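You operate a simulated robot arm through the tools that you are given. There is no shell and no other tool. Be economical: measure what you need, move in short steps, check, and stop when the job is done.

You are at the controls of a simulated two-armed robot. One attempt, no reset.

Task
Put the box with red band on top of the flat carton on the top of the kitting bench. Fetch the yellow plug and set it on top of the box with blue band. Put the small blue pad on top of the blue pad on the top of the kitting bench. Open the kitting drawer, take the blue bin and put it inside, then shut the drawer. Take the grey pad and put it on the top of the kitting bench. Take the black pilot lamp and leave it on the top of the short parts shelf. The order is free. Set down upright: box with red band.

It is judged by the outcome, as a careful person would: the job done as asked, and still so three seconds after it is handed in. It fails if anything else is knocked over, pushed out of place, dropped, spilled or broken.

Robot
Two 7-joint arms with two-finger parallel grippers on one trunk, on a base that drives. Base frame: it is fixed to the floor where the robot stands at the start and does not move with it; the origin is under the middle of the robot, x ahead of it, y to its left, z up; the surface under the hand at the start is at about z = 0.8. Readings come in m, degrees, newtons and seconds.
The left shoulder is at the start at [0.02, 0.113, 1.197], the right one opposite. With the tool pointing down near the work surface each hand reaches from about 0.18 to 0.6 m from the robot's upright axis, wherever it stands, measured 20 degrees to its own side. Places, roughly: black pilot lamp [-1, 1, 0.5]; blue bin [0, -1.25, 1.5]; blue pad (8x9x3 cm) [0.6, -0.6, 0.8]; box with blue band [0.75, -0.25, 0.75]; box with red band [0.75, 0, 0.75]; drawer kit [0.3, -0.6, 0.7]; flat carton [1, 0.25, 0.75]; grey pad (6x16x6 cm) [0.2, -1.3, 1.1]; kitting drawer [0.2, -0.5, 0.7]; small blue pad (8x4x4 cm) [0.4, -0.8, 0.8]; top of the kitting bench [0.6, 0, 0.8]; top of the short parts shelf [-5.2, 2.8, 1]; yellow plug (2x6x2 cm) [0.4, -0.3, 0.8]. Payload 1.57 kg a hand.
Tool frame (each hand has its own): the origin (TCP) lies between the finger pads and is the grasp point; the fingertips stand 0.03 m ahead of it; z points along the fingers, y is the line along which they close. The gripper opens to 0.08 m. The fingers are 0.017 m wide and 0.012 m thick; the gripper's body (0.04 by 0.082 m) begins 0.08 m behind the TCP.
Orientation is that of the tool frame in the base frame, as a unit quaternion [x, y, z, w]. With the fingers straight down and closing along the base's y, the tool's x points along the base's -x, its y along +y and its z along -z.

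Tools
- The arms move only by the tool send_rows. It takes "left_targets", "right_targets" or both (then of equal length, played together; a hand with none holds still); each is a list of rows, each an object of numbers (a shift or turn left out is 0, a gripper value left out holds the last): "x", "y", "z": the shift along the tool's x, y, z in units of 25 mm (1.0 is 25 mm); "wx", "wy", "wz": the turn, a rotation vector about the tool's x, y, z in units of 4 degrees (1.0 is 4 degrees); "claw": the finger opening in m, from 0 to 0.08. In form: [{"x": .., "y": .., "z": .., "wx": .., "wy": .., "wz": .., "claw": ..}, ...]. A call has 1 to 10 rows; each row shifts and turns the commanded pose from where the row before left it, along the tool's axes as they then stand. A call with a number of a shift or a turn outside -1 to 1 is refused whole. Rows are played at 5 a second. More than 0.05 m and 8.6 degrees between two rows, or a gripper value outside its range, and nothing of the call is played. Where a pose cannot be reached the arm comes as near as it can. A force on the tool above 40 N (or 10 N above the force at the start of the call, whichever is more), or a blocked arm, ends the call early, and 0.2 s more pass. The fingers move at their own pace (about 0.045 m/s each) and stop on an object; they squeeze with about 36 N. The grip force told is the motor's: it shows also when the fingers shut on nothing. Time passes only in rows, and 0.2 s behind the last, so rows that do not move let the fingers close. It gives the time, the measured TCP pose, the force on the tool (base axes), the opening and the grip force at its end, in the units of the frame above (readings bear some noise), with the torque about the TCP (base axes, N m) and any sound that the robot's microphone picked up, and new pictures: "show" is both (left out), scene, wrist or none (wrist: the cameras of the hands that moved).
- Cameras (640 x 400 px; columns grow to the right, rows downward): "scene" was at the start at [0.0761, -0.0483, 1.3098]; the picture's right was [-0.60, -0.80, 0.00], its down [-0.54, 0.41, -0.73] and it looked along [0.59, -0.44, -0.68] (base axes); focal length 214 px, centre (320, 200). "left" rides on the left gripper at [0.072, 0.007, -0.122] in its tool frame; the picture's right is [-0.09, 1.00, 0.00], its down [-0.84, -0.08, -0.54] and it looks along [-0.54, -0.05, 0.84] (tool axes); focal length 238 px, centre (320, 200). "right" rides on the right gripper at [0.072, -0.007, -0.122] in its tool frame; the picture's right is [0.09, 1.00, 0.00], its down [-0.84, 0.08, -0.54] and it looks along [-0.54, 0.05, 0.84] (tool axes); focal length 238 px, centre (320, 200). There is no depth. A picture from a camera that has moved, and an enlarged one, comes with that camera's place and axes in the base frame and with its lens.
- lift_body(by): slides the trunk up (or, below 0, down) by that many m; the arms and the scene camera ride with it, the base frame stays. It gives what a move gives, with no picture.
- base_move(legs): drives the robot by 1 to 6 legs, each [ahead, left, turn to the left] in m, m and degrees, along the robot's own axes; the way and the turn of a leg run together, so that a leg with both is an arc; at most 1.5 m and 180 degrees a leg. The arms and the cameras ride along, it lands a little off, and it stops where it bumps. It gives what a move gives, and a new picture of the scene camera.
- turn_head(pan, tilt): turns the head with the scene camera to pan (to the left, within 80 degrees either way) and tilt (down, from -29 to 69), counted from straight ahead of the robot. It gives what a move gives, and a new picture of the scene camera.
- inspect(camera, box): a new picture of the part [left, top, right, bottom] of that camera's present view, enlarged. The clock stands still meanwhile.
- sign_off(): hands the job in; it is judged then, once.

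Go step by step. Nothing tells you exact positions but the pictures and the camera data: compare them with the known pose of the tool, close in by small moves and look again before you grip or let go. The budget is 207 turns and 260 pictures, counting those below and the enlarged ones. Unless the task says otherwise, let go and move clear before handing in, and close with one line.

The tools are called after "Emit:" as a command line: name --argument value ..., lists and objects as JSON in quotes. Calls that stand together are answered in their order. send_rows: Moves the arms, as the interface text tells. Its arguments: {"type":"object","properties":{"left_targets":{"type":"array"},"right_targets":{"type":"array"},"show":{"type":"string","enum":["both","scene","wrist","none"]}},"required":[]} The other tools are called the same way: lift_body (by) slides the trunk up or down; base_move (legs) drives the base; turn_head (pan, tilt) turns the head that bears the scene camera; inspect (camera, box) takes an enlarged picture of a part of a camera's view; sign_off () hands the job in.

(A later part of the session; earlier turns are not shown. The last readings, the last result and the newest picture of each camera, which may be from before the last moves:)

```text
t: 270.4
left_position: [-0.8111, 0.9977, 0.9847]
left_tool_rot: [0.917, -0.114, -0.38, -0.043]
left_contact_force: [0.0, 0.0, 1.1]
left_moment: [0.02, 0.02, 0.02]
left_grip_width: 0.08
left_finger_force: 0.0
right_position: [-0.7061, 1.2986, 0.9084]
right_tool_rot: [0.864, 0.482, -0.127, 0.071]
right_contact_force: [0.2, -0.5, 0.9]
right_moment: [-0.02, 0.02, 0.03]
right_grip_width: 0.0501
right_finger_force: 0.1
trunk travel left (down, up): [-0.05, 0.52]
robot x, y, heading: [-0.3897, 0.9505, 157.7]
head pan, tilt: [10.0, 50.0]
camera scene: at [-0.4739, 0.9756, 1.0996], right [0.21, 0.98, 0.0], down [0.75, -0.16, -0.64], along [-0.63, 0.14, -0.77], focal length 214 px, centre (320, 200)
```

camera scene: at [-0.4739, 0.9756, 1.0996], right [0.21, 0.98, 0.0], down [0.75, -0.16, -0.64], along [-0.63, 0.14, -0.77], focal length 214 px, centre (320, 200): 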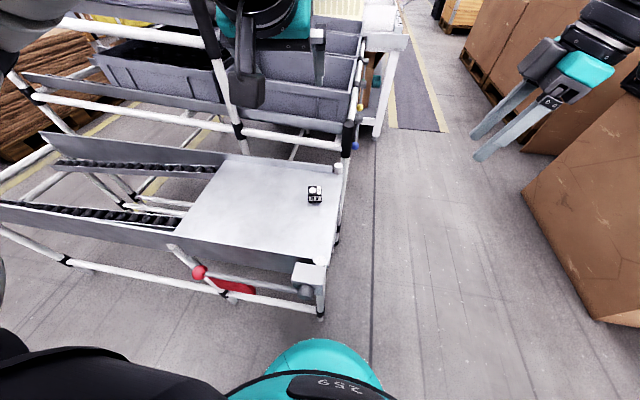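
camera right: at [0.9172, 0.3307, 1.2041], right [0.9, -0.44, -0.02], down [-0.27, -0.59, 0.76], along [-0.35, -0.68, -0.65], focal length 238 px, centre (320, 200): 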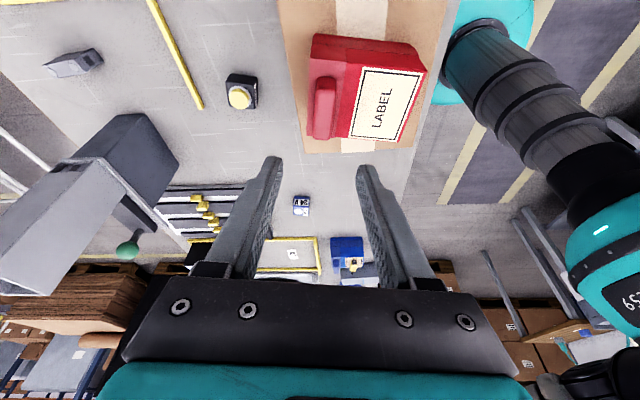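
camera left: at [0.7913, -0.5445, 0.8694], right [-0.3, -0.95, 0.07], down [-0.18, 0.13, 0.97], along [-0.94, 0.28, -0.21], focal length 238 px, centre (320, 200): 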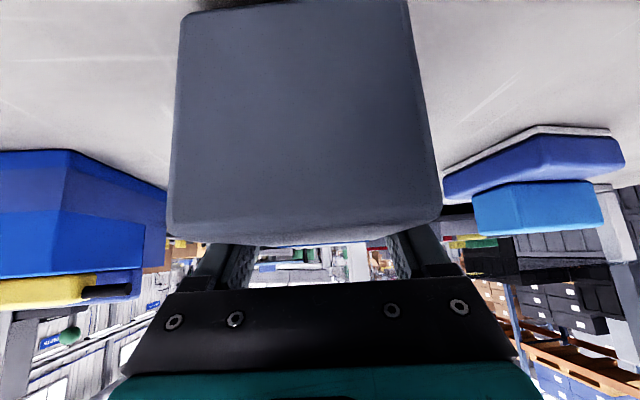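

Triangulated, the lamp is at about (-0.894, 1.054, 0.61). I'll ease the left hand's tilt to 30° and bring it above the lamp.

Emit:
send_rows --left_targets '[{"wy": 0.9}, {"wy": 0.9}, {"wy": 0.9}, {"wy": 0.9}]' --show "none"

Emit:
send_rows --left_targets '[{"x": 0.137, "y": -0.136, "z": 1}, {"x": 0.137, "y": -0.136, "z": 1}, {"x": 0.137, "y": -0.136, "z": 1}, {"x": 0.137, "y": -0.136, "z": 1}, {"x": 0.137, "y": -0.136, "z": 1}, {"x": 0.137, "y": -0.136, "z": 1}, {"x": 0.137, "y": -0.136, "z": 1}, {"x": 0.137, "y": -0.136, "z": 1}]' --show "both"

```text
t: 271.4
left_position: [-0.8091, 0.9975, 0.985]
left_tool_rot: [0.958, -0.118, -0.261, -0.029]
left_contact_force: [-0.2, -0.4, -1.1]
left_moment: [-0.02, -0.01, 0.0]
left_grip_width: 0.0797
left_finger_force: 0.0
right_position: [-0.7067, 1.2979, 0.9087]
right_tool_rot: [0.864, 0.481, -0.127, 0.072]
right_contact_force: [-0.4, -0.3, -0.1]
right_moment: [-0.01, -0.01, -0.03]
right_grip_width: 0.0499
right_finger_force: 0.2
trunk travel left (down, up): [-0.05, 0.52]
robot x, y, heading: [-0.3831, 0.9564, 157.8]
head pan, tilt: [10.0, 50.0]
```

```text
t: 273.2
left_position: [-0.8799, 1.0423, 0.7986]
left_tool_rot: [0.957, -0.119, -0.261, -0.029]
left_contact_force: [-0.3, 0.1, -0.6]
left_moment: [0.03, 0.0, 0.02]
left_grip_width: 0.08
left_finger_force: 0.0
right_position: [-0.7062, 1.2971, 0.9085]
right_tool_rot: [0.864, 0.481, -0.128, 0.072]
right_contact_force: [0.5, -1.5, 0.9]
right_moment: [0.0, 0.0, -0.04]
right_grip_width: 0.05
right_finger_force: 0.0
trunk travel left (down, up): [-0.05, 0.52]
robot x, y, heading: [-0.3894, 0.9531, 157.7]
head pan, tilt: [10.0, 50.0]
camera scene: at [-0.4739, 0.9756, 1.0995], right [0.21, 0.98, 0.0], down [0.75, -0.16, -0.64], along [-0.63, 0.14, -0.77], focal length 214 px, centre (320, 200)
camera left: at [-0.7618, 1.0065, 0.868], right [-0.32, -0.95, 0.05], down [-0.41, 0.19, 0.89], along [-0.85, 0.26, -0.45], focal length 238 px, centre (320, 200)
```

scene: 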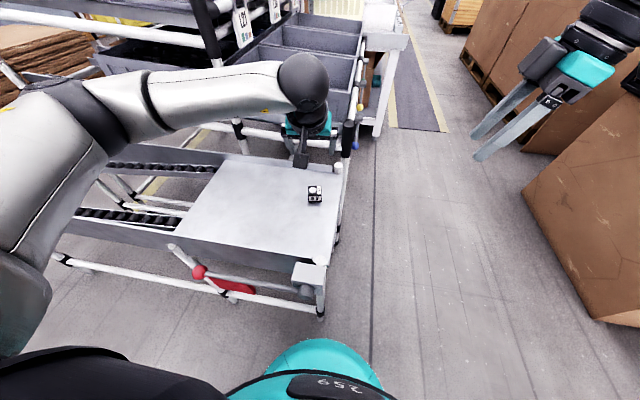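
left: 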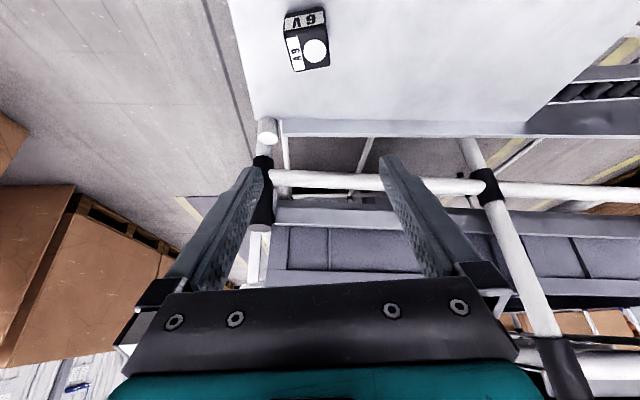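

Emit:
send_rows --left_targets '[{"x": 0.2, "y": -0.22, "z": 0.83}, {"x": 0.2, "z": 0.83}, {"x": 0.2, "z": 0.83}, {"x": 0.04, "z": 0.83}]' --show "wrist"

```text
t: 274.2
left_position: [-0.9051, 1.0549, 0.7187]
left_tool_rot: [0.958, -0.118, -0.261, -0.029]
left_contact_force: [-0.3, -0.3, 0.2]
left_moment: [0.0, -0.01, -0.01]
left_grip_width: 0.0802
left_finger_force: 0.0
right_position: [-0.7072, 1.2984, 0.9096]
right_tool_rot: [0.864, 0.481, -0.127, 0.071]
right_contact_force: [0.2, -0.5, -0.3]
right_moment: [0.0, 0.03, 0.01]
right_grip_width: 0.05
right_finger_force: 0.2
trunk travel left (down, up): [-0.05, 0.52]
robot x, y, heading: [-0.387, 0.9495, 157.6]
head pan, tilt: [10.0, 50.0]
camera left: at [-0.7873, 1.02, 0.7882], right [-0.32, -0.95, 0.05], down [-0.41, 0.19, 0.89], along [-0.85, 0.26, -0.45], focal length 238 px, centre (320, 200)
```

left: 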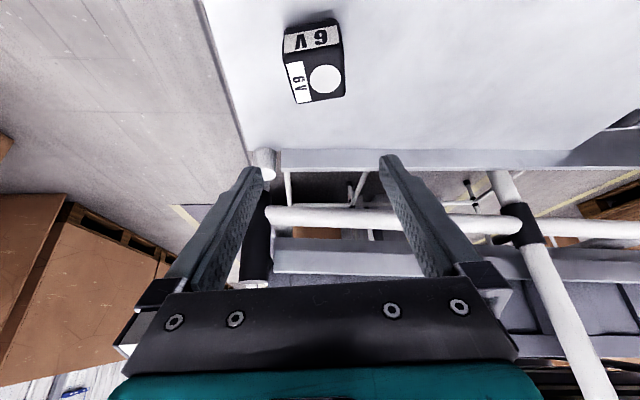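

Emit:
send_rows --left_targets '[{"x": 0.56, "z": 0.56}, {"x": 0.56, "z": 0.56}, {}]' --show "wrist"

```text
t: 275.0
left_position: [-0.896, 1.0519, 0.6813]
left_tool_rot: [0.957, -0.118, -0.262, -0.029]
left_contact_force: [0.0, -0.3, 0.0]
left_moment: [0.01, -0.01, 0.01]
left_grip_width: 0.08
left_finger_force: 0.0
right_position: [-0.706, 1.2969, 0.9082]
right_tool_rot: [0.865, 0.48, -0.127, 0.071]
right_contact_force: [-0.1, 0.1, 0.0]
right_moment: [0.02, 0.0, -0.02]
right_grip_width: 0.0503
right_finger_force: 0.1
trunk travel left (down, up): [-0.05, 0.52]
robot x, y, heading: [-0.3895, 0.9542, 157.8]
head pan, tilt: [10.0, 50.0]
camera left: at [-0.7778, 1.0167, 0.7505], right [-0.32, -0.95, 0.05], down [-0.41, 0.19, 0.89], along [-0.85, 0.26, -0.45], focal length 238 px, centre (320, 200)
```

left: 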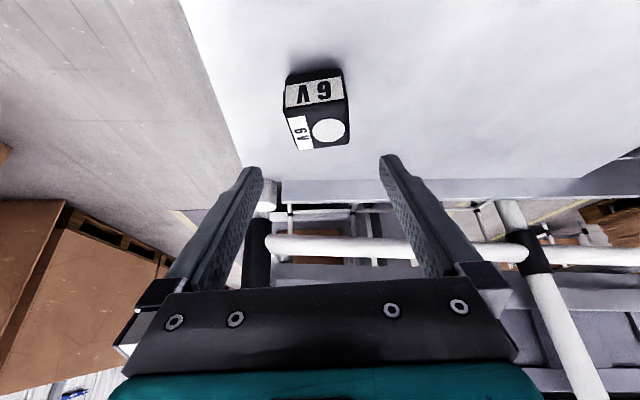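

Lamp top is at z≈0.639, centred under the hand. Descending and gripping.

Emit:
send_rows --left_targets '[{"x": 0.32, "z": 0.52}, {"x": 0.32, "z": 0.52}, {"x": 0.32, "z": 0.5}, {}, {"claw": 0.02}, {}, {}, {}]' --show "wrist"

```text
t: 276.8
left_position: [-0.895, 1.0515, 0.6344]
left_tool_rot: [0.957, -0.118, -0.262, -0.028]
left_contact_force: [-0.5, -0.3, 0.1]
left_moment: [-0.02, -0.01, -0.02]
left_grip_width: 0.0391
left_finger_force: 27.8
right_position: [-0.7064, 1.297, 0.9093]
right_tool_rot: [0.864, 0.481, -0.127, 0.072]
right_contact_force: [1.1, -0.4, -0.7]
right_moment: [0.02, 0.04, 0.02]
right_grip_width: 0.0499
right_finger_force: 0.1
trunk travel left (down, up): [-0.05, 0.52]
robot x, y, heading: [-0.3906, 0.9555, 157.6]
head pan, tilt: [10.0, 50.0]
camera left: at [-0.7772, 1.0164, 0.7045], right [-0.32, -0.95, 0.05], down [-0.41, 0.19, 0.89], along [-0.85, 0.26, -0.45], focal length 238 px, centre (320, 200)
```

left: 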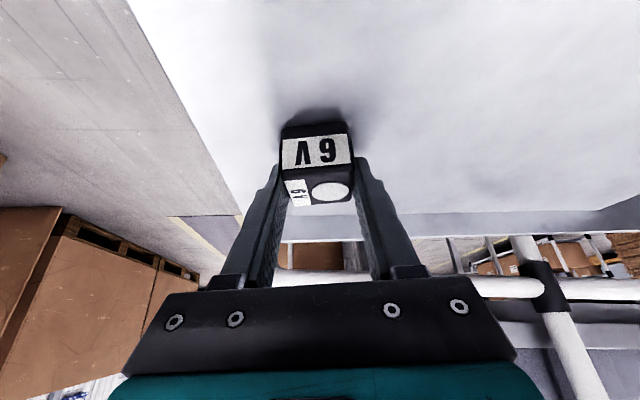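

Emit:
send_rows --left_targets '[{"claw": 0.0}, {}, {"x": -0.1, "z": -0.17}, {"x": -0.2, "z": -0.35}, {"x": -0.3, "z": -0.5}, {"x": -0.4, "z": -0.7}, {"x": -0.45, "z": -0.8}, {"x": -0.45, "z": -0.8}, {"x": -0.45, "z": -0.8}, {"x": -0.45, "z": -0.8}]' --show "wrist"

```text
t: 279.0
left_position: [-0.8925, 1.0512, 0.7753]
left_tool_rot: [0.957, -0.119, -0.261, -0.029]
left_contact_force: [-0.1, 0.3, -0.9]
left_moment: [-0.04, -0.01, 0.02]
left_grip_width: 0.0392
left_finger_force: 36.2
right_position: [-0.7066, 1.2984, 0.9094]
right_tool_rot: [0.864, 0.481, -0.128, 0.072]
right_contact_force: [0.1, -0.1, 0.7]
right_moment: [0.03, 0.01, 0.01]
right_grip_width: 0.05
right_finger_force: 0.2
trunk travel left (down, up): [-0.05, 0.52]
robot x, y, heading: [-0.3856, 0.9532, 157.8]
head pan, tilt: [10.0, 50.0]
camera left: at [-0.7746, 1.0164, 0.8464], right [-0.32, -0.95, 0.05], down [-0.41, 0.19, 0.89], along [-0.85, 0.26, -0.45], focal length 238 px, centre (320, 200)
```

left: 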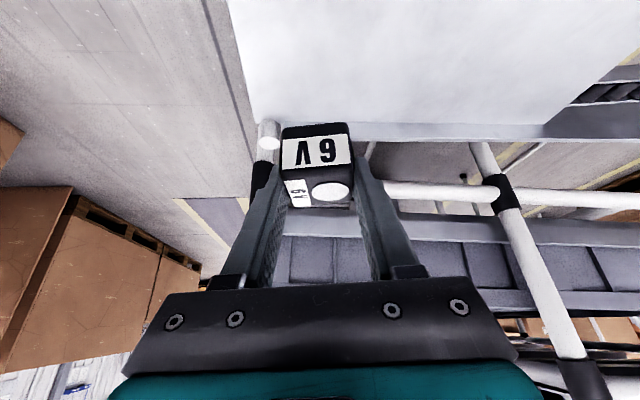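

The lamp is firmly held. Raising the trunk, backing off, and heading down the aisle toward the short parts shelf.

Emit:
lift_body --by 0.33

Emit:
turn_head --pan 0 --tilt 25

Emit:
base_move --legs '[[-0.25, 0, 0], [0, -0.72, 0], [1.5, 0, 0]]'

```text
t: 282.2
left_position: [-0.8923, 1.0518, 1.1064]
left_tool_rot: [0.958, -0.118, -0.261, -0.029]
left_contact_force: [-0.2, -1.2, -0.8]
left_moment: [-0.01, -0.01, -0.01]
left_grip_width: 0.0391
left_finger_force: 36.5
right_position: [-0.7063, 1.2967, 1.2394]
right_tool_rot: [0.865, 0.481, -0.128, 0.072]
right_contact_force: [0.0, 0.1, -0.5]
right_moment: [0.0, 0.01, -0.03]
right_grip_width: 0.05
right_finger_force: 0.1
trunk travel left (down, up): [-0.38, 0.19]
robot x, y, heading: [-0.3915, 0.9499, 157.6]
head pan, tilt: [10.0, 50.0]
```

```text
t: 283.1
left_position: [-0.8928, 1.0518, 1.1057]
left_tool_rot: [0.958, -0.118, -0.262, -0.029]
left_contact_force: [-0.2, 0.5, -1.0]
left_moment: [0.0, -0.02, 0.02]
left_grip_width: 0.0392
left_finger_force: 35.9
right_position: [-0.7058, 1.2977, 1.2388]
right_tool_rot: [0.865, 0.481, -0.128, 0.071]
right_contact_force: [0.0, 0.8, 1.3]
right_moment: [-0.03, -0.01, -0.03]
right_grip_width: 0.0501
right_finger_force: 0.1
trunk travel left (down, up): [-0.38, 0.19]
robot x, y, heading: [-0.3913, 0.9529, 157.8]
head pan, tilt: [0.0, 25.0]
camera scene: at [-0.484, 0.9942, 1.467], right [0.38, 0.93, 0.0], down [0.39, -0.16, -0.91], along [-0.84, 0.34, -0.42], focal length 214 px, centre (320, 200)
```

scene: 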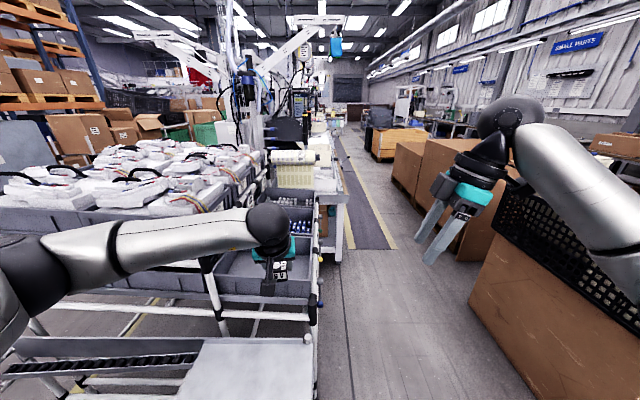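

```text
t: 295.4
left_position: [-1.7359, 2.228, 1.1065]
left_tool_rot: [0.956, -0.13, -0.261, -0.032]
left_contact_force: [-1.0, 0.1, -1.1]
left_moment: [0.0, 0.0, -0.03]
left_grip_width: 0.0396
left_finger_force: 35.5
right_position: [-1.5434, 2.4702, 1.2376]
right_tool_rot: [0.87, 0.47, -0.127, 0.071]
right_contact_force: [-0.7, -0.1, 0.6]
right_moment: [0.01, 0.0, 0.01]
right_grip_width: 0.0498
right_finger_force: 0.1
trunk travel left (down, up): [-0.38, 0.19]
robot x, y, heading: [-1.2332, 2.1171, 156.4]
head pan, tilt: [0.0, 25.0]
camera scene: at [-1.3288, 2.1613, 1.467], right [0.4, 0.92, 0.0], down [0.39, -0.17, -0.91], along [-0.83, 0.36, -0.42], focal length 214 px, centre (320, 200)
```

scene: 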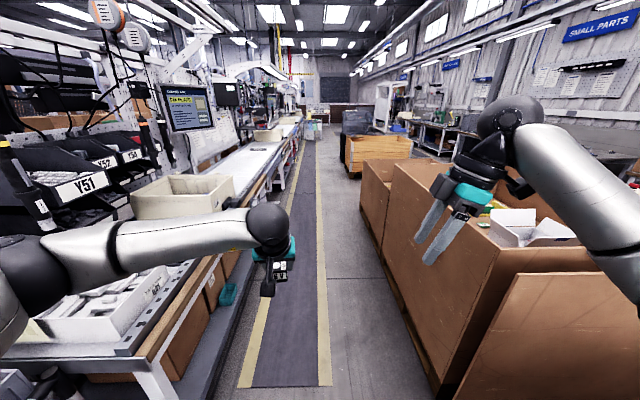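

Emit:
inspect --camera "scene" --box '[200, 80, 360, 180]'

```text
4.00 times, centred on (280, 130) of scene
camera zoom: at [-1.3288, 2.1613, 1.467], right [0.4, 0.92, 0.0], down [0.39, -0.17, -0.91], along [-0.83, 0.36, -0.42], focal length 858 px, centre (480, 480)
```

zoom: 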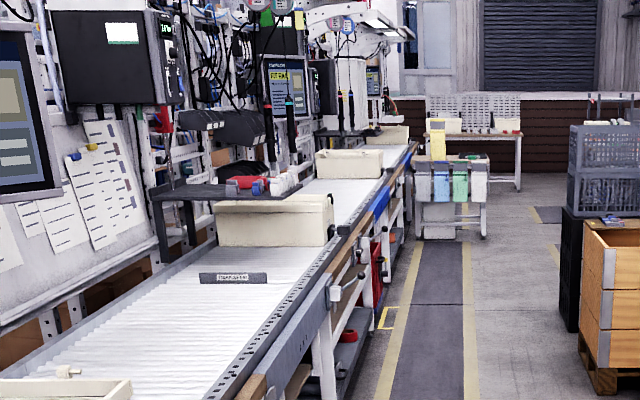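

The target spot coincides with a low dark shelf standing over the conveyor line on the left. Driving on down the aisle to see it properly.

Emit:
base_move --legs '[[1.5, 0, 1.5], [1.3, 0, 0]]'

Emit:
turn_head --pan 40 --tilt 20

```text
t: 308.8
left_position: [-4.2883, 3.2708, 1.1062]
left_tool_rot: [0.957, -0.124, -0.261, -0.031]
left_contact_force: [0.6, -1.2, -0.2]
left_moment: [-0.03, 0.01, -0.02]
left_grip_width: 0.0392
left_finger_force: 36.0
right_position: [-4.1003, 3.516, 1.2383]
right_tool_rot: [0.866, 0.478, -0.127, 0.071]
right_contact_force: [-1.3, 0.0, 0.5]
right_moment: [0.0, -0.01, 0.0]
right_grip_width: 0.05
right_finger_force: 0.0
trunk travel left (down, up): [-0.38, 0.19]
robot x, y, heading: [-3.786, 3.169, 157.1]
head pan, tilt: [0.0, 25.0]
camera scene: at [-3.8802, 3.2103, 1.467], right [0.39, 0.92, 0.0], down [0.39, -0.16, -0.91], along [-0.84, 0.35, -0.42], focal length 214 px, centre (320, 200)
```

scene: 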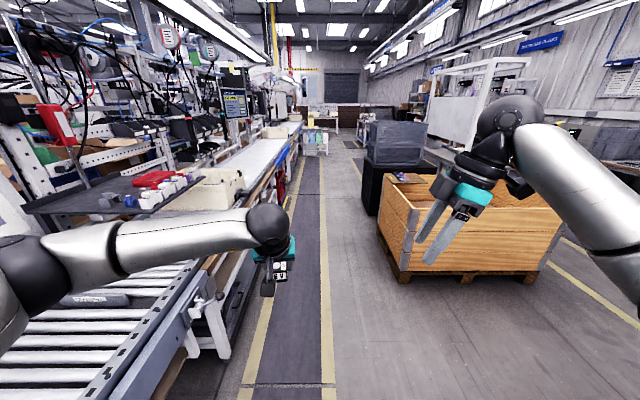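

```text
t: 309.9
left_position: [-4.2878, 3.2712, 1.1063]
left_tool_rot: [0.957, -0.124, -0.261, -0.031]
left_contact_force: [0.5, 0.3, -0.8]
left_moment: [0.02, 0.02, 0.01]
left_grip_width: 0.0391
left_finger_force: 35.8
right_position: [-4.1001, 3.5151, 1.2395]
right_tool_rot: [0.867, 0.477, -0.128, 0.07]
right_contact_force: [-1.0, 0.1, -0.2]
right_moment: [0.0, 0.01, 0.01]
right_grip_width: 0.0499
right_finger_force: 0.0
trunk travel left (down, up): [-0.38, 0.19]
robot x, y, heading: [-3.7849, 3.1687, 157.2]
head pan, tilt: [40.0, 20.0]
camera scene: at [-3.8839, 3.1471, 1.4751], right [-0.3, 0.96, 0.0], down [0.33, 0.1, -0.94], along [-0.9, -0.28, -0.34], focal length 214 px, centre (320, 200)
```

scene: 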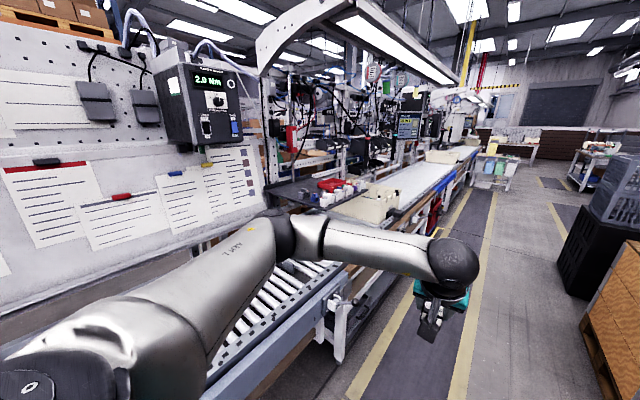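

Emit:
inspect --camera "scene" --box '[240, 140, 400, 240]'

```text
4.00 times, centred on (320, 190) of scene
camera zoom: at [-3.8839, 3.1471, 1.4751], right [-0.3, 0.96, 0.0], down [0.33, 0.1, -0.94], along [-0.9, -0.28, -0.34], focal length 858 px, centre (320, 240)
```

zoom: 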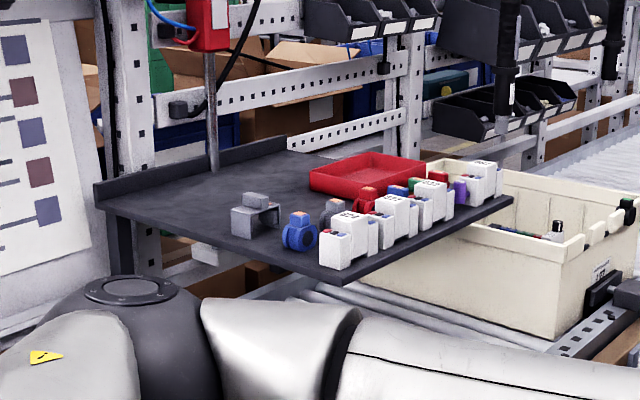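

The shelf (dark plate above the conveyor) has free space near its front-left and between items. I'll drive level with it and turn left to face it.

Emit:
base_move --legs '[[0.92, 0, 0], [0, 0, 91]]'

Emit:
turn_head --pan 0 --tilt 35

```text
t: 318.5
left_position: [-4.7389, 3.0284, 1.1054]
left_tool_rot: [0.768, 0.584, -0.208, 0.161]
left_contact_force: [-0.5, 1.0, -0.5]
left_moment: [0.0, 0.0, 0.02]
left_grip_width: 0.039
left_finger_force: 35.9
right_position: [-4.981, 3.2207, 1.2382]
right_tool_rot: [0.282, 0.948, -0.041, 0.141]
right_contact_force: [0.2, -1.0, 0.2]
right_moment: [-0.02, 0.02, -0.01]
right_grip_width: 0.0498
right_finger_force: 0.0
trunk travel left (down, up): [-0.38, 0.19]
robot x, y, heading: [-4.6327, 3.5322, -113.5]
head pan, tilt: [40.0, 20.0]
camera scene: at [-4.6067, 3.4328, 1.4751], right [-0.96, -0.28, 0.0], down [-0.1, 0.33, -0.94], along [0.26, -0.9, -0.34], focal length 214 px, centre (320, 200)
```

scene: 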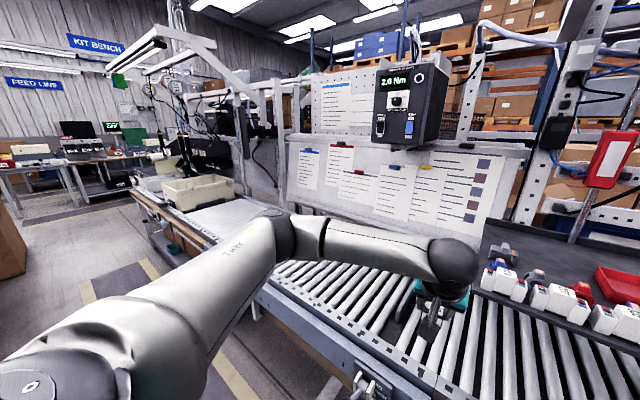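

```text
t: 319.6
left_position: [-4.738, 3.0282, 1.1069]
left_tool_rot: [0.768, 0.585, -0.207, 0.162]
left_contact_force: [0.0, -0.5, -0.7]
left_moment: [0.0, 0.02, 0.0]
left_grip_width: 0.0394
left_finger_force: 35.7
right_position: [-4.9807, 3.2199, 1.2393]
right_tool_rot: [0.282, 0.948, -0.041, 0.14]
right_contact_force: [0.1, -1.0, 0.0]
right_moment: [-0.03, -0.01, -0.03]
right_grip_width: 0.0501
right_finger_force: 0.0
trunk travel left (down, up): [-0.38, 0.19]
robot x, y, heading: [-4.6269, 3.5311, -113.6]
head pan, tilt: [0.0, 35.0]
camera scene: at [-4.6683, 3.4415, 1.4513], right [-0.92, 0.4, 0.0], down [0.23, 0.53, -0.82], along [-0.33, -0.75, -0.57], focal length 214 px, centre (320, 200)
```

scene: 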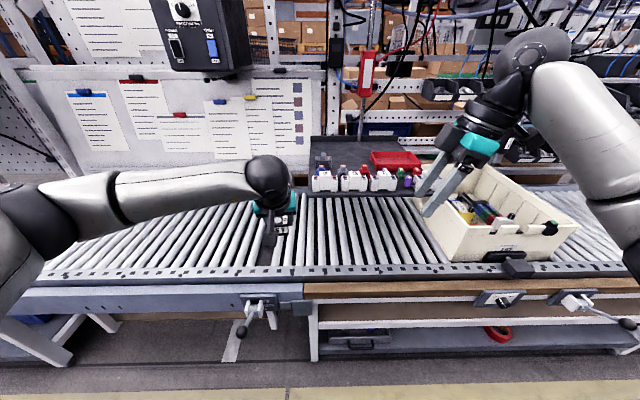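

Emit:
inspect --camera "scene" --box '[290, 125, 450, 225]'

```text
4.00 times, centred on (370, 175) of scene
camera zoom: at [-4.6683, 3.4415, 1.4513], right [-0.92, 0.4, 0.0], down [0.23, 0.53, -0.82], along [-0.33, -0.75, -0.57], focal length 858 px, centre (120, 300)
```

zoom: 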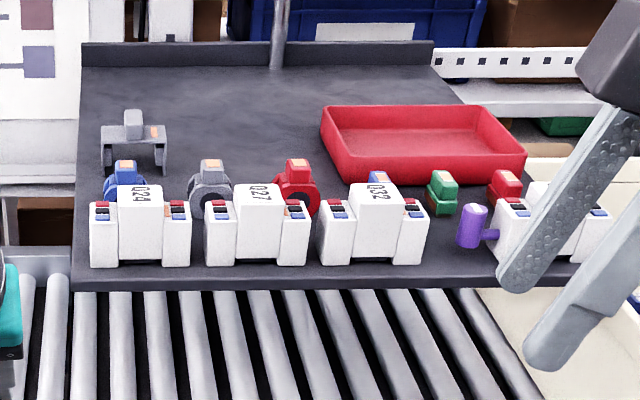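

The free spot is between the grey bracket and the red tray, behind the small sensors (e≈0.53), at the edge of my reach. I'll raise up, tuck the right hand back, shift sideways so the left shoulder lines up, and move in close.

Emit:
lift_body --by 0.12

Emit:
send_rows --right_targets '[{"y": 0.9, "z": -0.6, "x": -0.17}, {"y": 0.9, "z": -0.6, "x": -0.17}, {"y": 0.9, "z": -0.4, "x": -0.1}, {"y": 0.9}, {"y": 0.9}, {"y": 0.9}]' --left_targets '[{"wy": -0.9}, {"wy": -0.85}, {}, {}, {}, {}]' --show "none"

Emit:
base_move --legs '[[0, -0.24, 1.5], [0.3, 0, 0]]'

Emit:
turn_head --pan 5 --tilt 45

```text
t: 321.1
left_position: [-4.7386, 3.028, 1.2258]
left_tool_rot: [0.768, 0.584, -0.208, 0.162]
left_contact_force: [-0.2, -0.6, -0.1]
left_moment: [0.05, -0.01, -0.02]
left_grip_width: 0.0393
left_finger_force: 36.3
right_position: [-4.9819, 3.2209, 1.3587]
right_tool_rot: [0.282, 0.948, -0.041, 0.141]
right_contact_force: [-0.3, -0.8, 0.5]
right_moment: [0.0, 0.01, 0.01]
right_grip_width: 0.0503
right_finger_force: 0.1
trunk travel left (down, up): [-0.5, 0.07]
robot x, y, heading: [-4.6249, 3.5314, -113.5]
head pan, tilt: [0.0, 35.0]
```

```text
t: 322.5
left_position: [-4.739, 3.0287, 1.2272]
left_tool_rot: [0.754, 0.573, -0.254, 0.197]
left_contact_force: [0.8, -0.1, -0.7]
left_moment: [0.01, -0.02, -0.04]
left_grip_width: 0.0393
left_finger_force: 35.4
right_position: [-4.906, 3.3361, 1.3998]
right_tool_rot: [0.283, 0.947, -0.042, 0.142]
right_contact_force: [0.5, -0.6, 0.4]
right_moment: [-0.02, 0.02, 0.02]
right_grip_width: 0.05
right_finger_force: 0.0
trunk travel left (down, up): [-0.5, 0.07]
robot x, y, heading: [-4.6313, 3.5284, -113.7]
head pan, tilt: [0.0, 35.0]
```

```text
t: 325.9
left_position: [-5.0563, 2.8379, 1.2257]
left_tool_rot: [0.746, 0.584, -0.251, 0.2]
left_contact_force: [0.4, 0.6, -0.9]
left_moment: [0.0, 0.03, 0.03]
left_grip_width: 0.0393
left_finger_force: 36.2
right_position: [-5.2346, 3.1399, 1.4011]
right_tool_rot: [0.269, 0.952, -0.039, 0.141]
right_contact_force: [0.6, 0.5, 0.5]
right_moment: [0.02, 0.0, 0.02]
right_grip_width: 0.05
right_finger_force: 0.0
trunk travel left (down, up): [-0.5, 0.07]
robot x, y, heading: [-4.96, 3.3417, -112.2]
head pan, tilt: [0.0, 35.0]
camera scene: at [-4.9981, 3.2523, 1.5712], right [-0.93, 0.38, 0.0], down [0.22, 0.53, -0.82], along [-0.31, -0.76, -0.57], focal length 214 px, centre (320, 200)
```

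scene: 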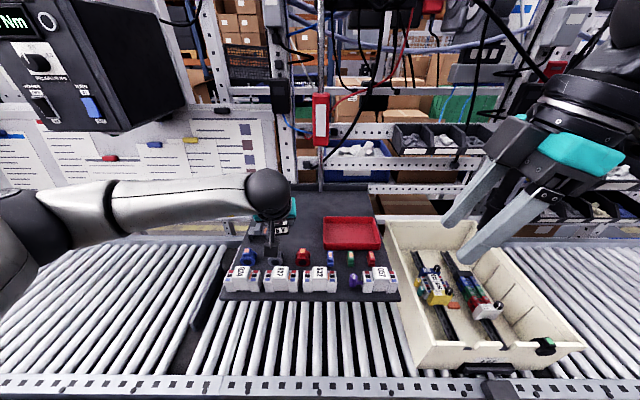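

```text
t: 326.6
left_position: [-5.057, 2.8392, 1.2259]
left_tool_rot: [0.746, 0.583, -0.25, 0.201]
left_contact_force: [-0.2, -1.3, -0.5]
left_moment: [0.03, 0.02, 0.02]
left_grip_width: 0.0393
left_finger_force: 35.7
right_position: [-5.2339, 3.1389, 1.4016]
right_tool_rot: [0.269, 0.952, -0.039, 0.141]
right_contact_force: [0.3, -0.5, 0.7]
right_moment: [-0.03, -0.02, 0.02]
right_grip_width: 0.0498
right_finger_force: 0.1
trunk travel left (down, up): [-0.5, 0.07]
robot x, y, heading: [-4.9617, 3.3432, -111.8]
head pan, tilt: [5.0, 45.0]
camera scene: at [-4.9886, 3.2571, 1.5565], right [-0.96, 0.29, 0.0], down [0.21, 0.68, -0.71], along [-0.21, -0.68, -0.71], focal length 214 px, centre (320, 200)
```

scene: 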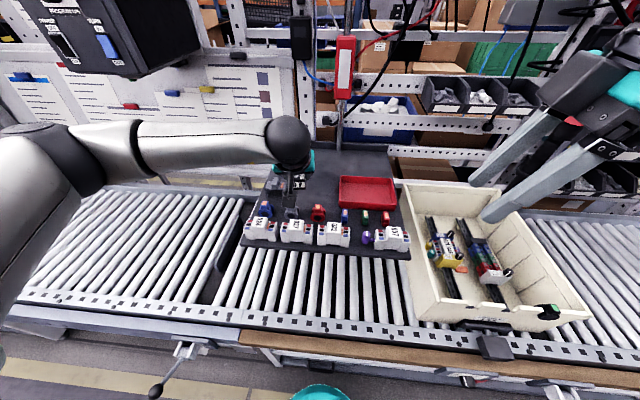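

Emit:
inspect --camera "scene" --box '[230, 140, 430, 265]'

Emit:
inspect --camera "left" --box '[0, 0, 640, 400]'

```text
3.20 times, centred on (330, 202) of scene
camera zoom: at [-4.9886, 3.2571, 1.5565], right [-0.96, 0.29, 0.0], down [0.21, 0.68, -0.71], along [-0.21, -0.68, -0.71], focal length 686 px, centre (288, 192)
```

zoom: 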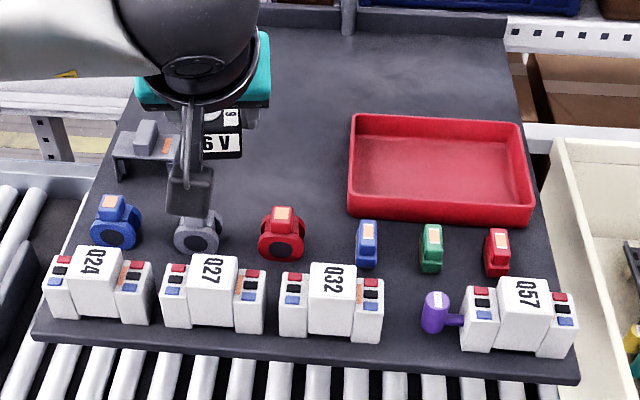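

```text
1.00 times, centred on (320, 200) of left (not enlarged: the box is as wide or as high as the picture)
camera zoom: at [-5.0208, 2.9656, 1.2805], right [0.95, -0.31, 0.06], down [-0.16, -0.3, 0.94], along [-0.27, -0.9, -0.34], focal length 238 px, centre (320, 200)
```

zoom: 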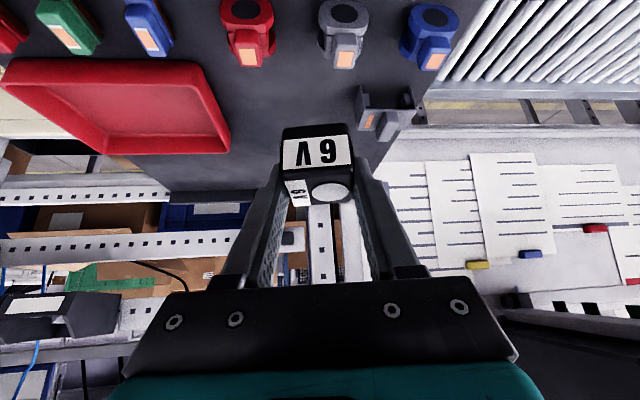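

Re-triangulated: the shelf top is at z≈1.06 and its edge at e≈0.84, so the free spot (about (-5.13, 2.76)) is within easy reach. I'll level the lamp and move above it.

Emit:
send_rows --left_targets '[{"wy": 0.875}, {"wy": 0.875}, {"x": -0.835, "y": -0.51, "z": 0.48}, {"x": -0.835, "y": -0.51, "z": 0.48}, {"x": -0.835, "y": -0.51, "z": 0.48}, {"x": -0.835, "y": -0.51, "z": 0.48}, {"z": 0.5, "x": 0.29}, {"z": 0.5, "x": 0.29}]' --show "both"

```text
t: 328.4
left_position: [-5.1313, 2.7582, 1.1988]
left_tool_rot: [0.76, 0.595, -0.205, 0.164]
left_contact_force: [0.3, -0.2, -0.5]
left_moment: [0.01, 0.01, 0.0]
left_grip_width: 0.0394
left_finger_force: 35.9
right_position: [-5.2337, 3.1386, 1.4001]
right_tool_rot: [0.27, 0.952, -0.039, 0.142]
right_contact_force: [-0.3, -0.1, -0.5]
right_moment: [0.04, 0.0, -0.03]
right_grip_width: 0.0503
right_finger_force: 0.1
trunk travel left (down, up): [-0.5, 0.07]
robot x, y, heading: [-4.9585, 3.3437, -112.3]
head pan, tilt: [5.0, 45.0]
camera scene: at [-4.9892, 3.2567, 1.5564], right [-0.96, 0.29, 0.0], down [0.21, 0.68, -0.71], along [-0.21, -0.68, -0.71], focal length 214 px, centre (320, 200)
camera left: at [-5.0963, 2.8766, 1.2677], right [0.95, -0.32, 0.05], down [-0.19, -0.41, 0.89], along [-0.26, -0.85, -0.45], focal length 238 px, centre (320, 200)
```

scene: 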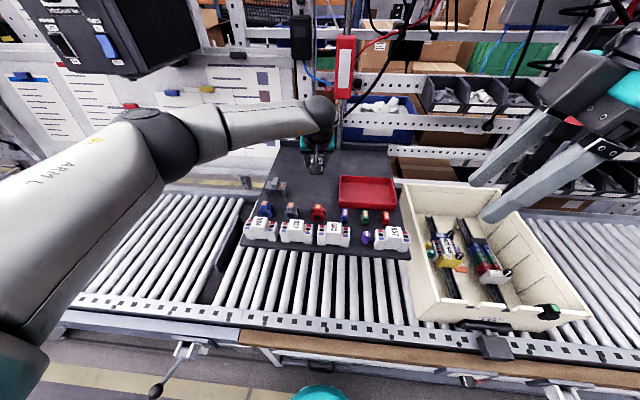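
left: 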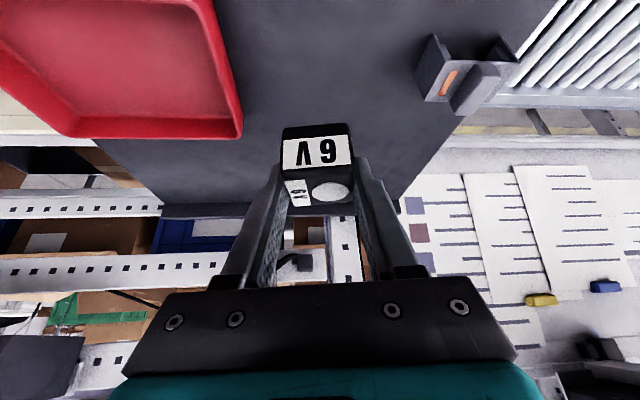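

Clear shelf directly below the lamp. Lowering.

Emit:
send_rows --left_targets '[{"z": 0.8, "x": 0.46}, {"z": 0.8, "x": 0.46}, {"z": 0.8, "x": 0.46}, {"z": 0.6, "x": 0.35}, {}]' --show "wrist"

```text
t: 329.6
left_position: [-5.1291, 2.7571, 1.1117]
left_tool_rot: [0.76, 0.594, -0.205, 0.164]
left_contact_force: [0.7, 0.1, -0.8]
left_moment: [-0.01, -0.03, 0.0]
left_grip_width: 0.039
left_finger_force: 36.0
right_position: [-5.2331, 3.1405, 1.4008]
right_tool_rot: [0.269, 0.952, -0.038, 0.141]
right_contact_force: [0.1, 0.4, 0.2]
right_moment: [0.0, -0.02, -0.02]
right_grip_width: 0.0501
right_finger_force: 0.1
trunk travel left (down, up): [-0.5, 0.07]
robot x, y, heading: [-4.9635, 3.3424, -111.9]
head pan, tilt: [5.0, 45.0]
camera left: at [-5.0951, 2.8764, 1.1821], right [0.95, -0.32, 0.05], down [-0.19, -0.41, 0.89], along [-0.26, -0.85, -0.45], focal length 238 px, centre (320, 200)
```

left: 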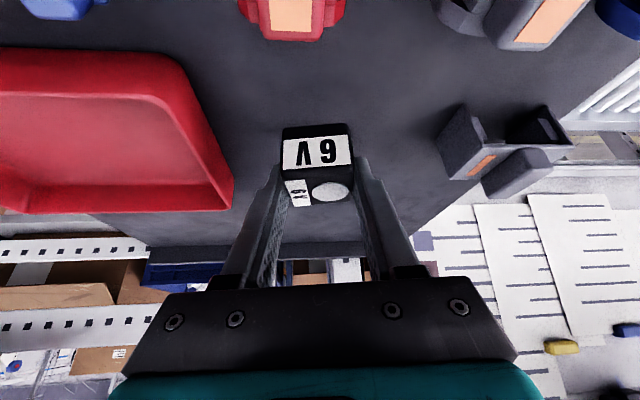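

Emit:
send_rows --left_targets '[{"z": 0.17, "x": 0.1}, {"z": 0.17, "x": 0.1}, {"z": 0.12, "x": 0.07}, {"z": 0.08, "x": 0.045}, {}]' --show "wrist"

```text
t: 330.8
left_position: [-5.1301, 2.7558, 1.0962]
left_tool_rot: [0.76, 0.595, -0.206, 0.165]
left_contact_force: [0.7, 0.7, -0.4]
left_moment: [-0.03, -0.02, 0.05]
left_grip_width: 0.0393
left_finger_force: 35.8
right_position: [-5.2341, 3.1399, 1.4011]
right_tool_rot: [0.269, 0.952, -0.039, 0.141]
right_contact_force: [-0.2, 0.0, -0.1]
right_moment: [0.01, 0.03, -0.03]
right_grip_width: 0.0501
right_finger_force: 0.1
trunk travel left (down, up): [-0.5, 0.07]
robot x, y, heading: [-4.9599, 3.3447, -112.5]
head pan, tilt: [5.0, 45.0]
camera left: at [-5.0947, 2.8755, 1.1662], right [0.95, -0.32, 0.05], down [-0.19, -0.41, 0.89], along [-0.26, -0.85, -0.45], focal length 238 px, centre (320, 200)
```

left: 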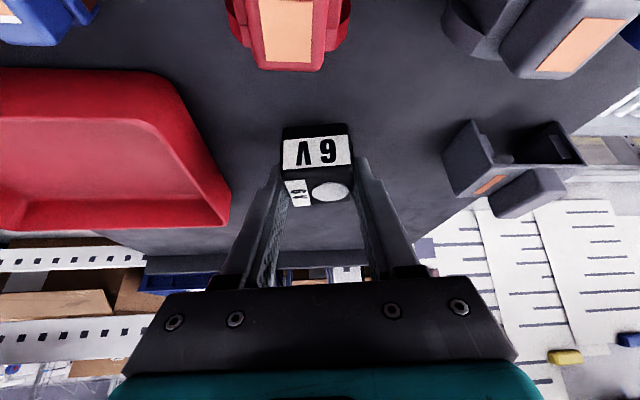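

Emit:
send_rows --left_targets '[{"z": 0.1, "x": 0.06}, {"z": 0.1, "x": 0.06}, {"z": 0.1, "x": 0.06}, {}]' --show "none"

```text
t: 331.8
left_position: [-5.1299, 2.7556, 1.088]
left_tool_rot: [0.76, 0.595, -0.206, 0.165]
left_contact_force: [-0.1, -0.2, -1.1]
left_moment: [0.0, 0.01, -0.03]
left_grip_width: 0.0393
left_finger_force: 36.1
right_position: [-5.2346, 3.1399, 1.4]
right_tool_rot: [0.269, 0.952, -0.039, 0.14]
right_contact_force: [-0.3, 0.7, 0.2]
right_moment: [0.0, -0.02, -0.02]
right_grip_width: 0.0497
right_finger_force: 0.0
trunk travel left (down, up): [-0.5, 0.07]
robot x, y, heading: [-4.9582, 3.3425, -112.2]
head pan, tilt: [5.0, 45.0]
```

Emit:
send_rows --left_targets '[{"z": 0.1, "x": 0.06}, {"z": 0.1, "x": 0.06}, {"z": 0.1, "x": 0.06}, {}]' --show "wrist"

```text
t: 332.8
left_position: [-5.1298, 2.756, 1.0858]
left_tool_rot: [0.758, 0.594, -0.21, 0.167]
left_contact_force: [1.7, 0.4, 27.4]
left_moment: [0.59, -0.06, -0.02]
left_grip_width: 0.0391
left_finger_force: 36.2
right_position: [-5.2319, 3.1426, 1.401]
right_tool_rot: [0.27, 0.952, -0.04, 0.141]
right_contact_force: [0.5, 0.2, 0.9]
right_moment: [0.02, -0.01, 0.0]
right_grip_width: 0.0499
right_finger_force: 0.1
trunk travel left (down, up): [-0.5, 0.07]
robot x, y, heading: [-4.9597, 3.344, -112.0]
head pan, tilt: [5.0, 45.0]
camera left: at [-5.0945, 2.8761, 1.1533], right [0.95, -0.31, 0.05], down [-0.18, -0.4, 0.9], along [-0.26, -0.86, -0.44], focal length 238 px, centre (320, 200)
```

left: 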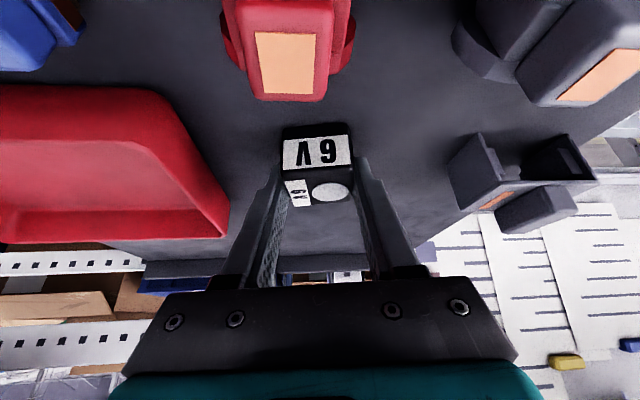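

Contact is at the lamp's base. Easing, releasing and rising.

Emit:
send_rows --left_targets '[{"z": -0.06, "x": -0.035}, {"claw": 0.048}, {}, {"claw": 0.065}, {}, {"z": -0.4, "x": -0.23}, {"z": -0.8, "x": -0.46}, {"z": -0.8, "x": -0.46}, {"z": -0.8, "x": -0.46}, {"z": -0.8, "x": -0.46}]' --show "wrist"

```text
t: 335.0
left_position: [-5.1284, 2.7578, 1.1833]
left_tool_rot: [0.761, 0.594, -0.205, 0.165]
left_contact_force: [0.1, 0.0, 0.1]
left_moment: [-0.01, 0.01, -0.01]
left_grip_width: 0.0653
left_finger_force: 0.0
right_position: [-5.2341, 3.1401, 1.4006]
right_tool_rot: [0.27, 0.952, -0.039, 0.14]
right_contact_force: [0.6, 0.3, 0.1]
right_moment: [0.02, -0.01, -0.01]
right_grip_width: 0.0501
right_finger_force: 0.1
trunk travel left (down, up): [-0.5, 0.07]
robot x, y, heading: [-4.9608, 3.3399, -112.4]
head pan, tilt: [5.0, 45.0]
camera left: at [-5.0942, 2.8769, 1.2525], right [0.95, -0.32, 0.05], down [-0.19, -0.41, 0.89], along [-0.26, -0.85, -0.45], focal length 238 px, centre (320, 200)
```

left: 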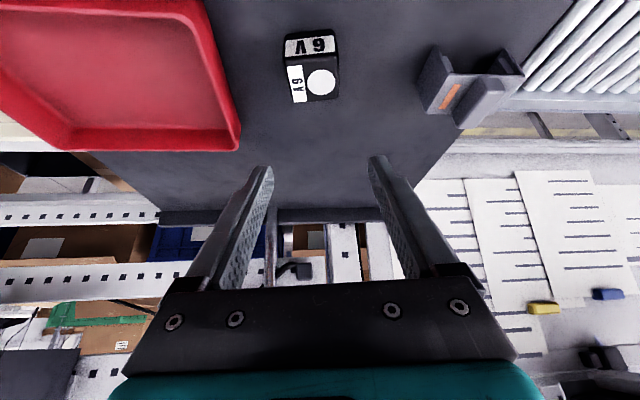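

The lamp stands on the short parts shelf. Retracting, then driving back to the front of the bench for the blue bin and drawer.

Emit:
send_rows --left_targets '[{"z": -0.9, "x": -0.4}, {"x": 0.8, "z": -0.6}, {"x": 0.8, "z": -0.6}, {"x": 0.8, "z": -0.6}, {"x": 0.8, "z": -0.6}, {"x": 0.8, "z": -0.6}, {"x": 0.8, "z": -0.6}, {"x": 0.8, "z": -0.6}, {"x": 0.8, "z": -0.6}]' --show "none"

Emit:
base_move --legs '[[-0.28, 0, 0], [0, 0, 90], [1.5, 0, 0], [1.5, 0, 0]]'

```text
t: 337.0
left_position: [-5.0812, 2.9536, 1.2307]
left_tool_rot: [0.759, 0.595, -0.205, 0.165]
left_contact_force: [0.1, -0.7, -0.2]
left_moment: [0.01, 0.0, 0.0]
left_grip_width: 0.0652
left_finger_force: 0.1
right_position: [-5.2336, 3.1405, 1.3992]
right_tool_rot: [0.269, 0.952, -0.04, 0.142]
right_contact_force: [-0.7, -0.7, -0.2]
right_moment: [0.0, 0.01, 0.02]
right_grip_width: 0.0499
right_finger_force: 0.0
trunk travel left (down, up): [-0.5, 0.07]
robot x, y, heading: [-4.9594, 3.3415, -112.1]
head pan, tilt: [5.0, 45.0]
```

```text
t: 356.7
left_position: [-1.6947, 2.4608, 1.2306]
left_tool_rot: [0.098, 0.96, -0.024, 0.261]
left_contact_force: [0.1, 0.6, -0.1]
left_moment: [0.02, 0.0, -0.01]
left_grip_width: 0.0652
left_finger_force: 0.1
right_position: [-1.875, 2.3024, 1.3998]
right_tool_rot: [-0.499, 0.854, 0.074, 0.125]
right_contact_force: [0.0, -0.1, 1.0]
right_moment: [-0.03, -0.03, -0.01]
right_grip_width: 0.05
right_finger_force: 0.0
trunk travel left (down, up): [-0.5, 0.07]
robot x, y, heading: [-2.0874, 2.5658, -19.9]
head pan, tilt: [5.0, 45.0]
camera scene: at [-2.0006, 2.5436, 1.5565], right [-0.26, -0.97, 0.0], down [-0.68, 0.18, -0.71], along [0.68, -0.18, -0.71], focal length 214 px, centre (320, 200)
```

scene: 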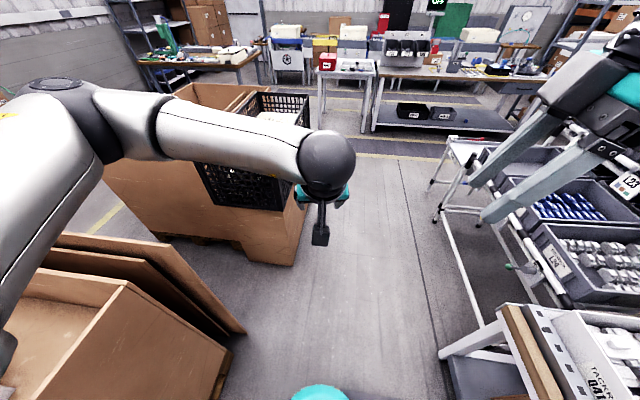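

Emit:
base_move --legs '[[0, -0.1, -2.2], [1.5, 0, 0], [0.78, 0, 0], [0, -1.5, 0], [0, -0.7, 0]]'

Emit:
turn_head --pan -30 --tilt 10

```text
t: 379.0
left_position: [-0.3885, -0.5151, 1.2297]
left_tool_rot: [0.102, 0.959, -0.025, 0.262]
left_contact_force: [-0.6, -0.6, 0.2]
left_moment: [0.0, 0.0, 0.01]
left_grip_width: 0.065
left_finger_force: 0.0
right_position: [-0.571, -0.674, 1.399]
right_tool_rot: [-0.495, 0.856, 0.074, 0.126]
right_contact_force: [0.9, -0.1, 0.2]
right_moment: [-0.01, -0.01, 0.0]
right_grip_width: 0.0498
right_finger_force: 0.2
trunk travel left (down, up): [-0.5, 0.07]
robot x, y, heading: [-0.7856, -0.404, -20.3]
head pan, tilt: [5.0, 45.0]
camera scene: at [-0.6941, -0.4303, 1.5565], right [-0.26, -0.96, 0.0], down [-0.68, 0.19, -0.71], along [0.68, -0.19, -0.71], focal length 214 px, centre (320, 200)
```

scene: 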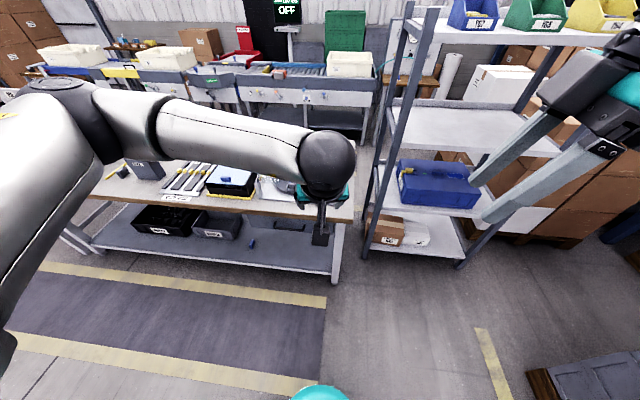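

```text
t: 380.1
left_position: [-0.3902, -0.516, 1.2313]
left_tool_rot: [0.103, 0.959, -0.025, 0.263]
left_contact_force: [-0.1, -1.1, -0.2]
left_moment: [-0.01, -0.01, 0.0]
left_grip_width: 0.065
left_finger_force: 0.0
right_position: [-0.5708, -0.6734, 1.4005]
right_tool_rot: [-0.495, 0.857, 0.074, 0.125]
right_contact_force: [0.0, -0.1, 0.5]
right_moment: [0.03, -0.01, 0.0]
right_grip_width: 0.0501
right_finger_force: 0.0
trunk travel left (down, up): [-0.5, 0.07]
robot x, y, heading: [-0.7834, -0.4078, -20.2]
head pan, tilt: [-30.0, 10.0]
camera scene: at [-0.7129, -0.4802, 1.6113], right [-0.77, -0.64, 0.0], down [-0.11, 0.13, -0.98], along [0.63, -0.76, -0.17], focal length 214 px, centre (320, 200)
```

scene: 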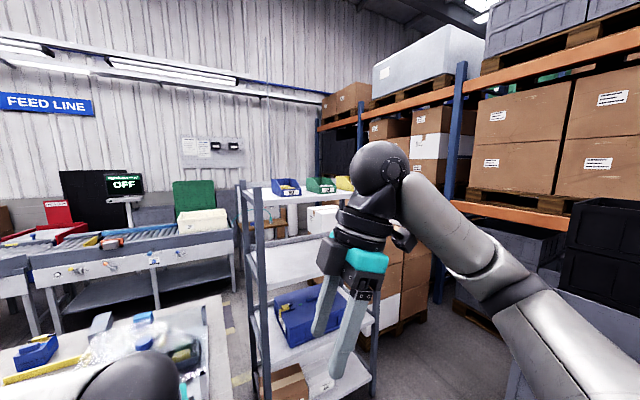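

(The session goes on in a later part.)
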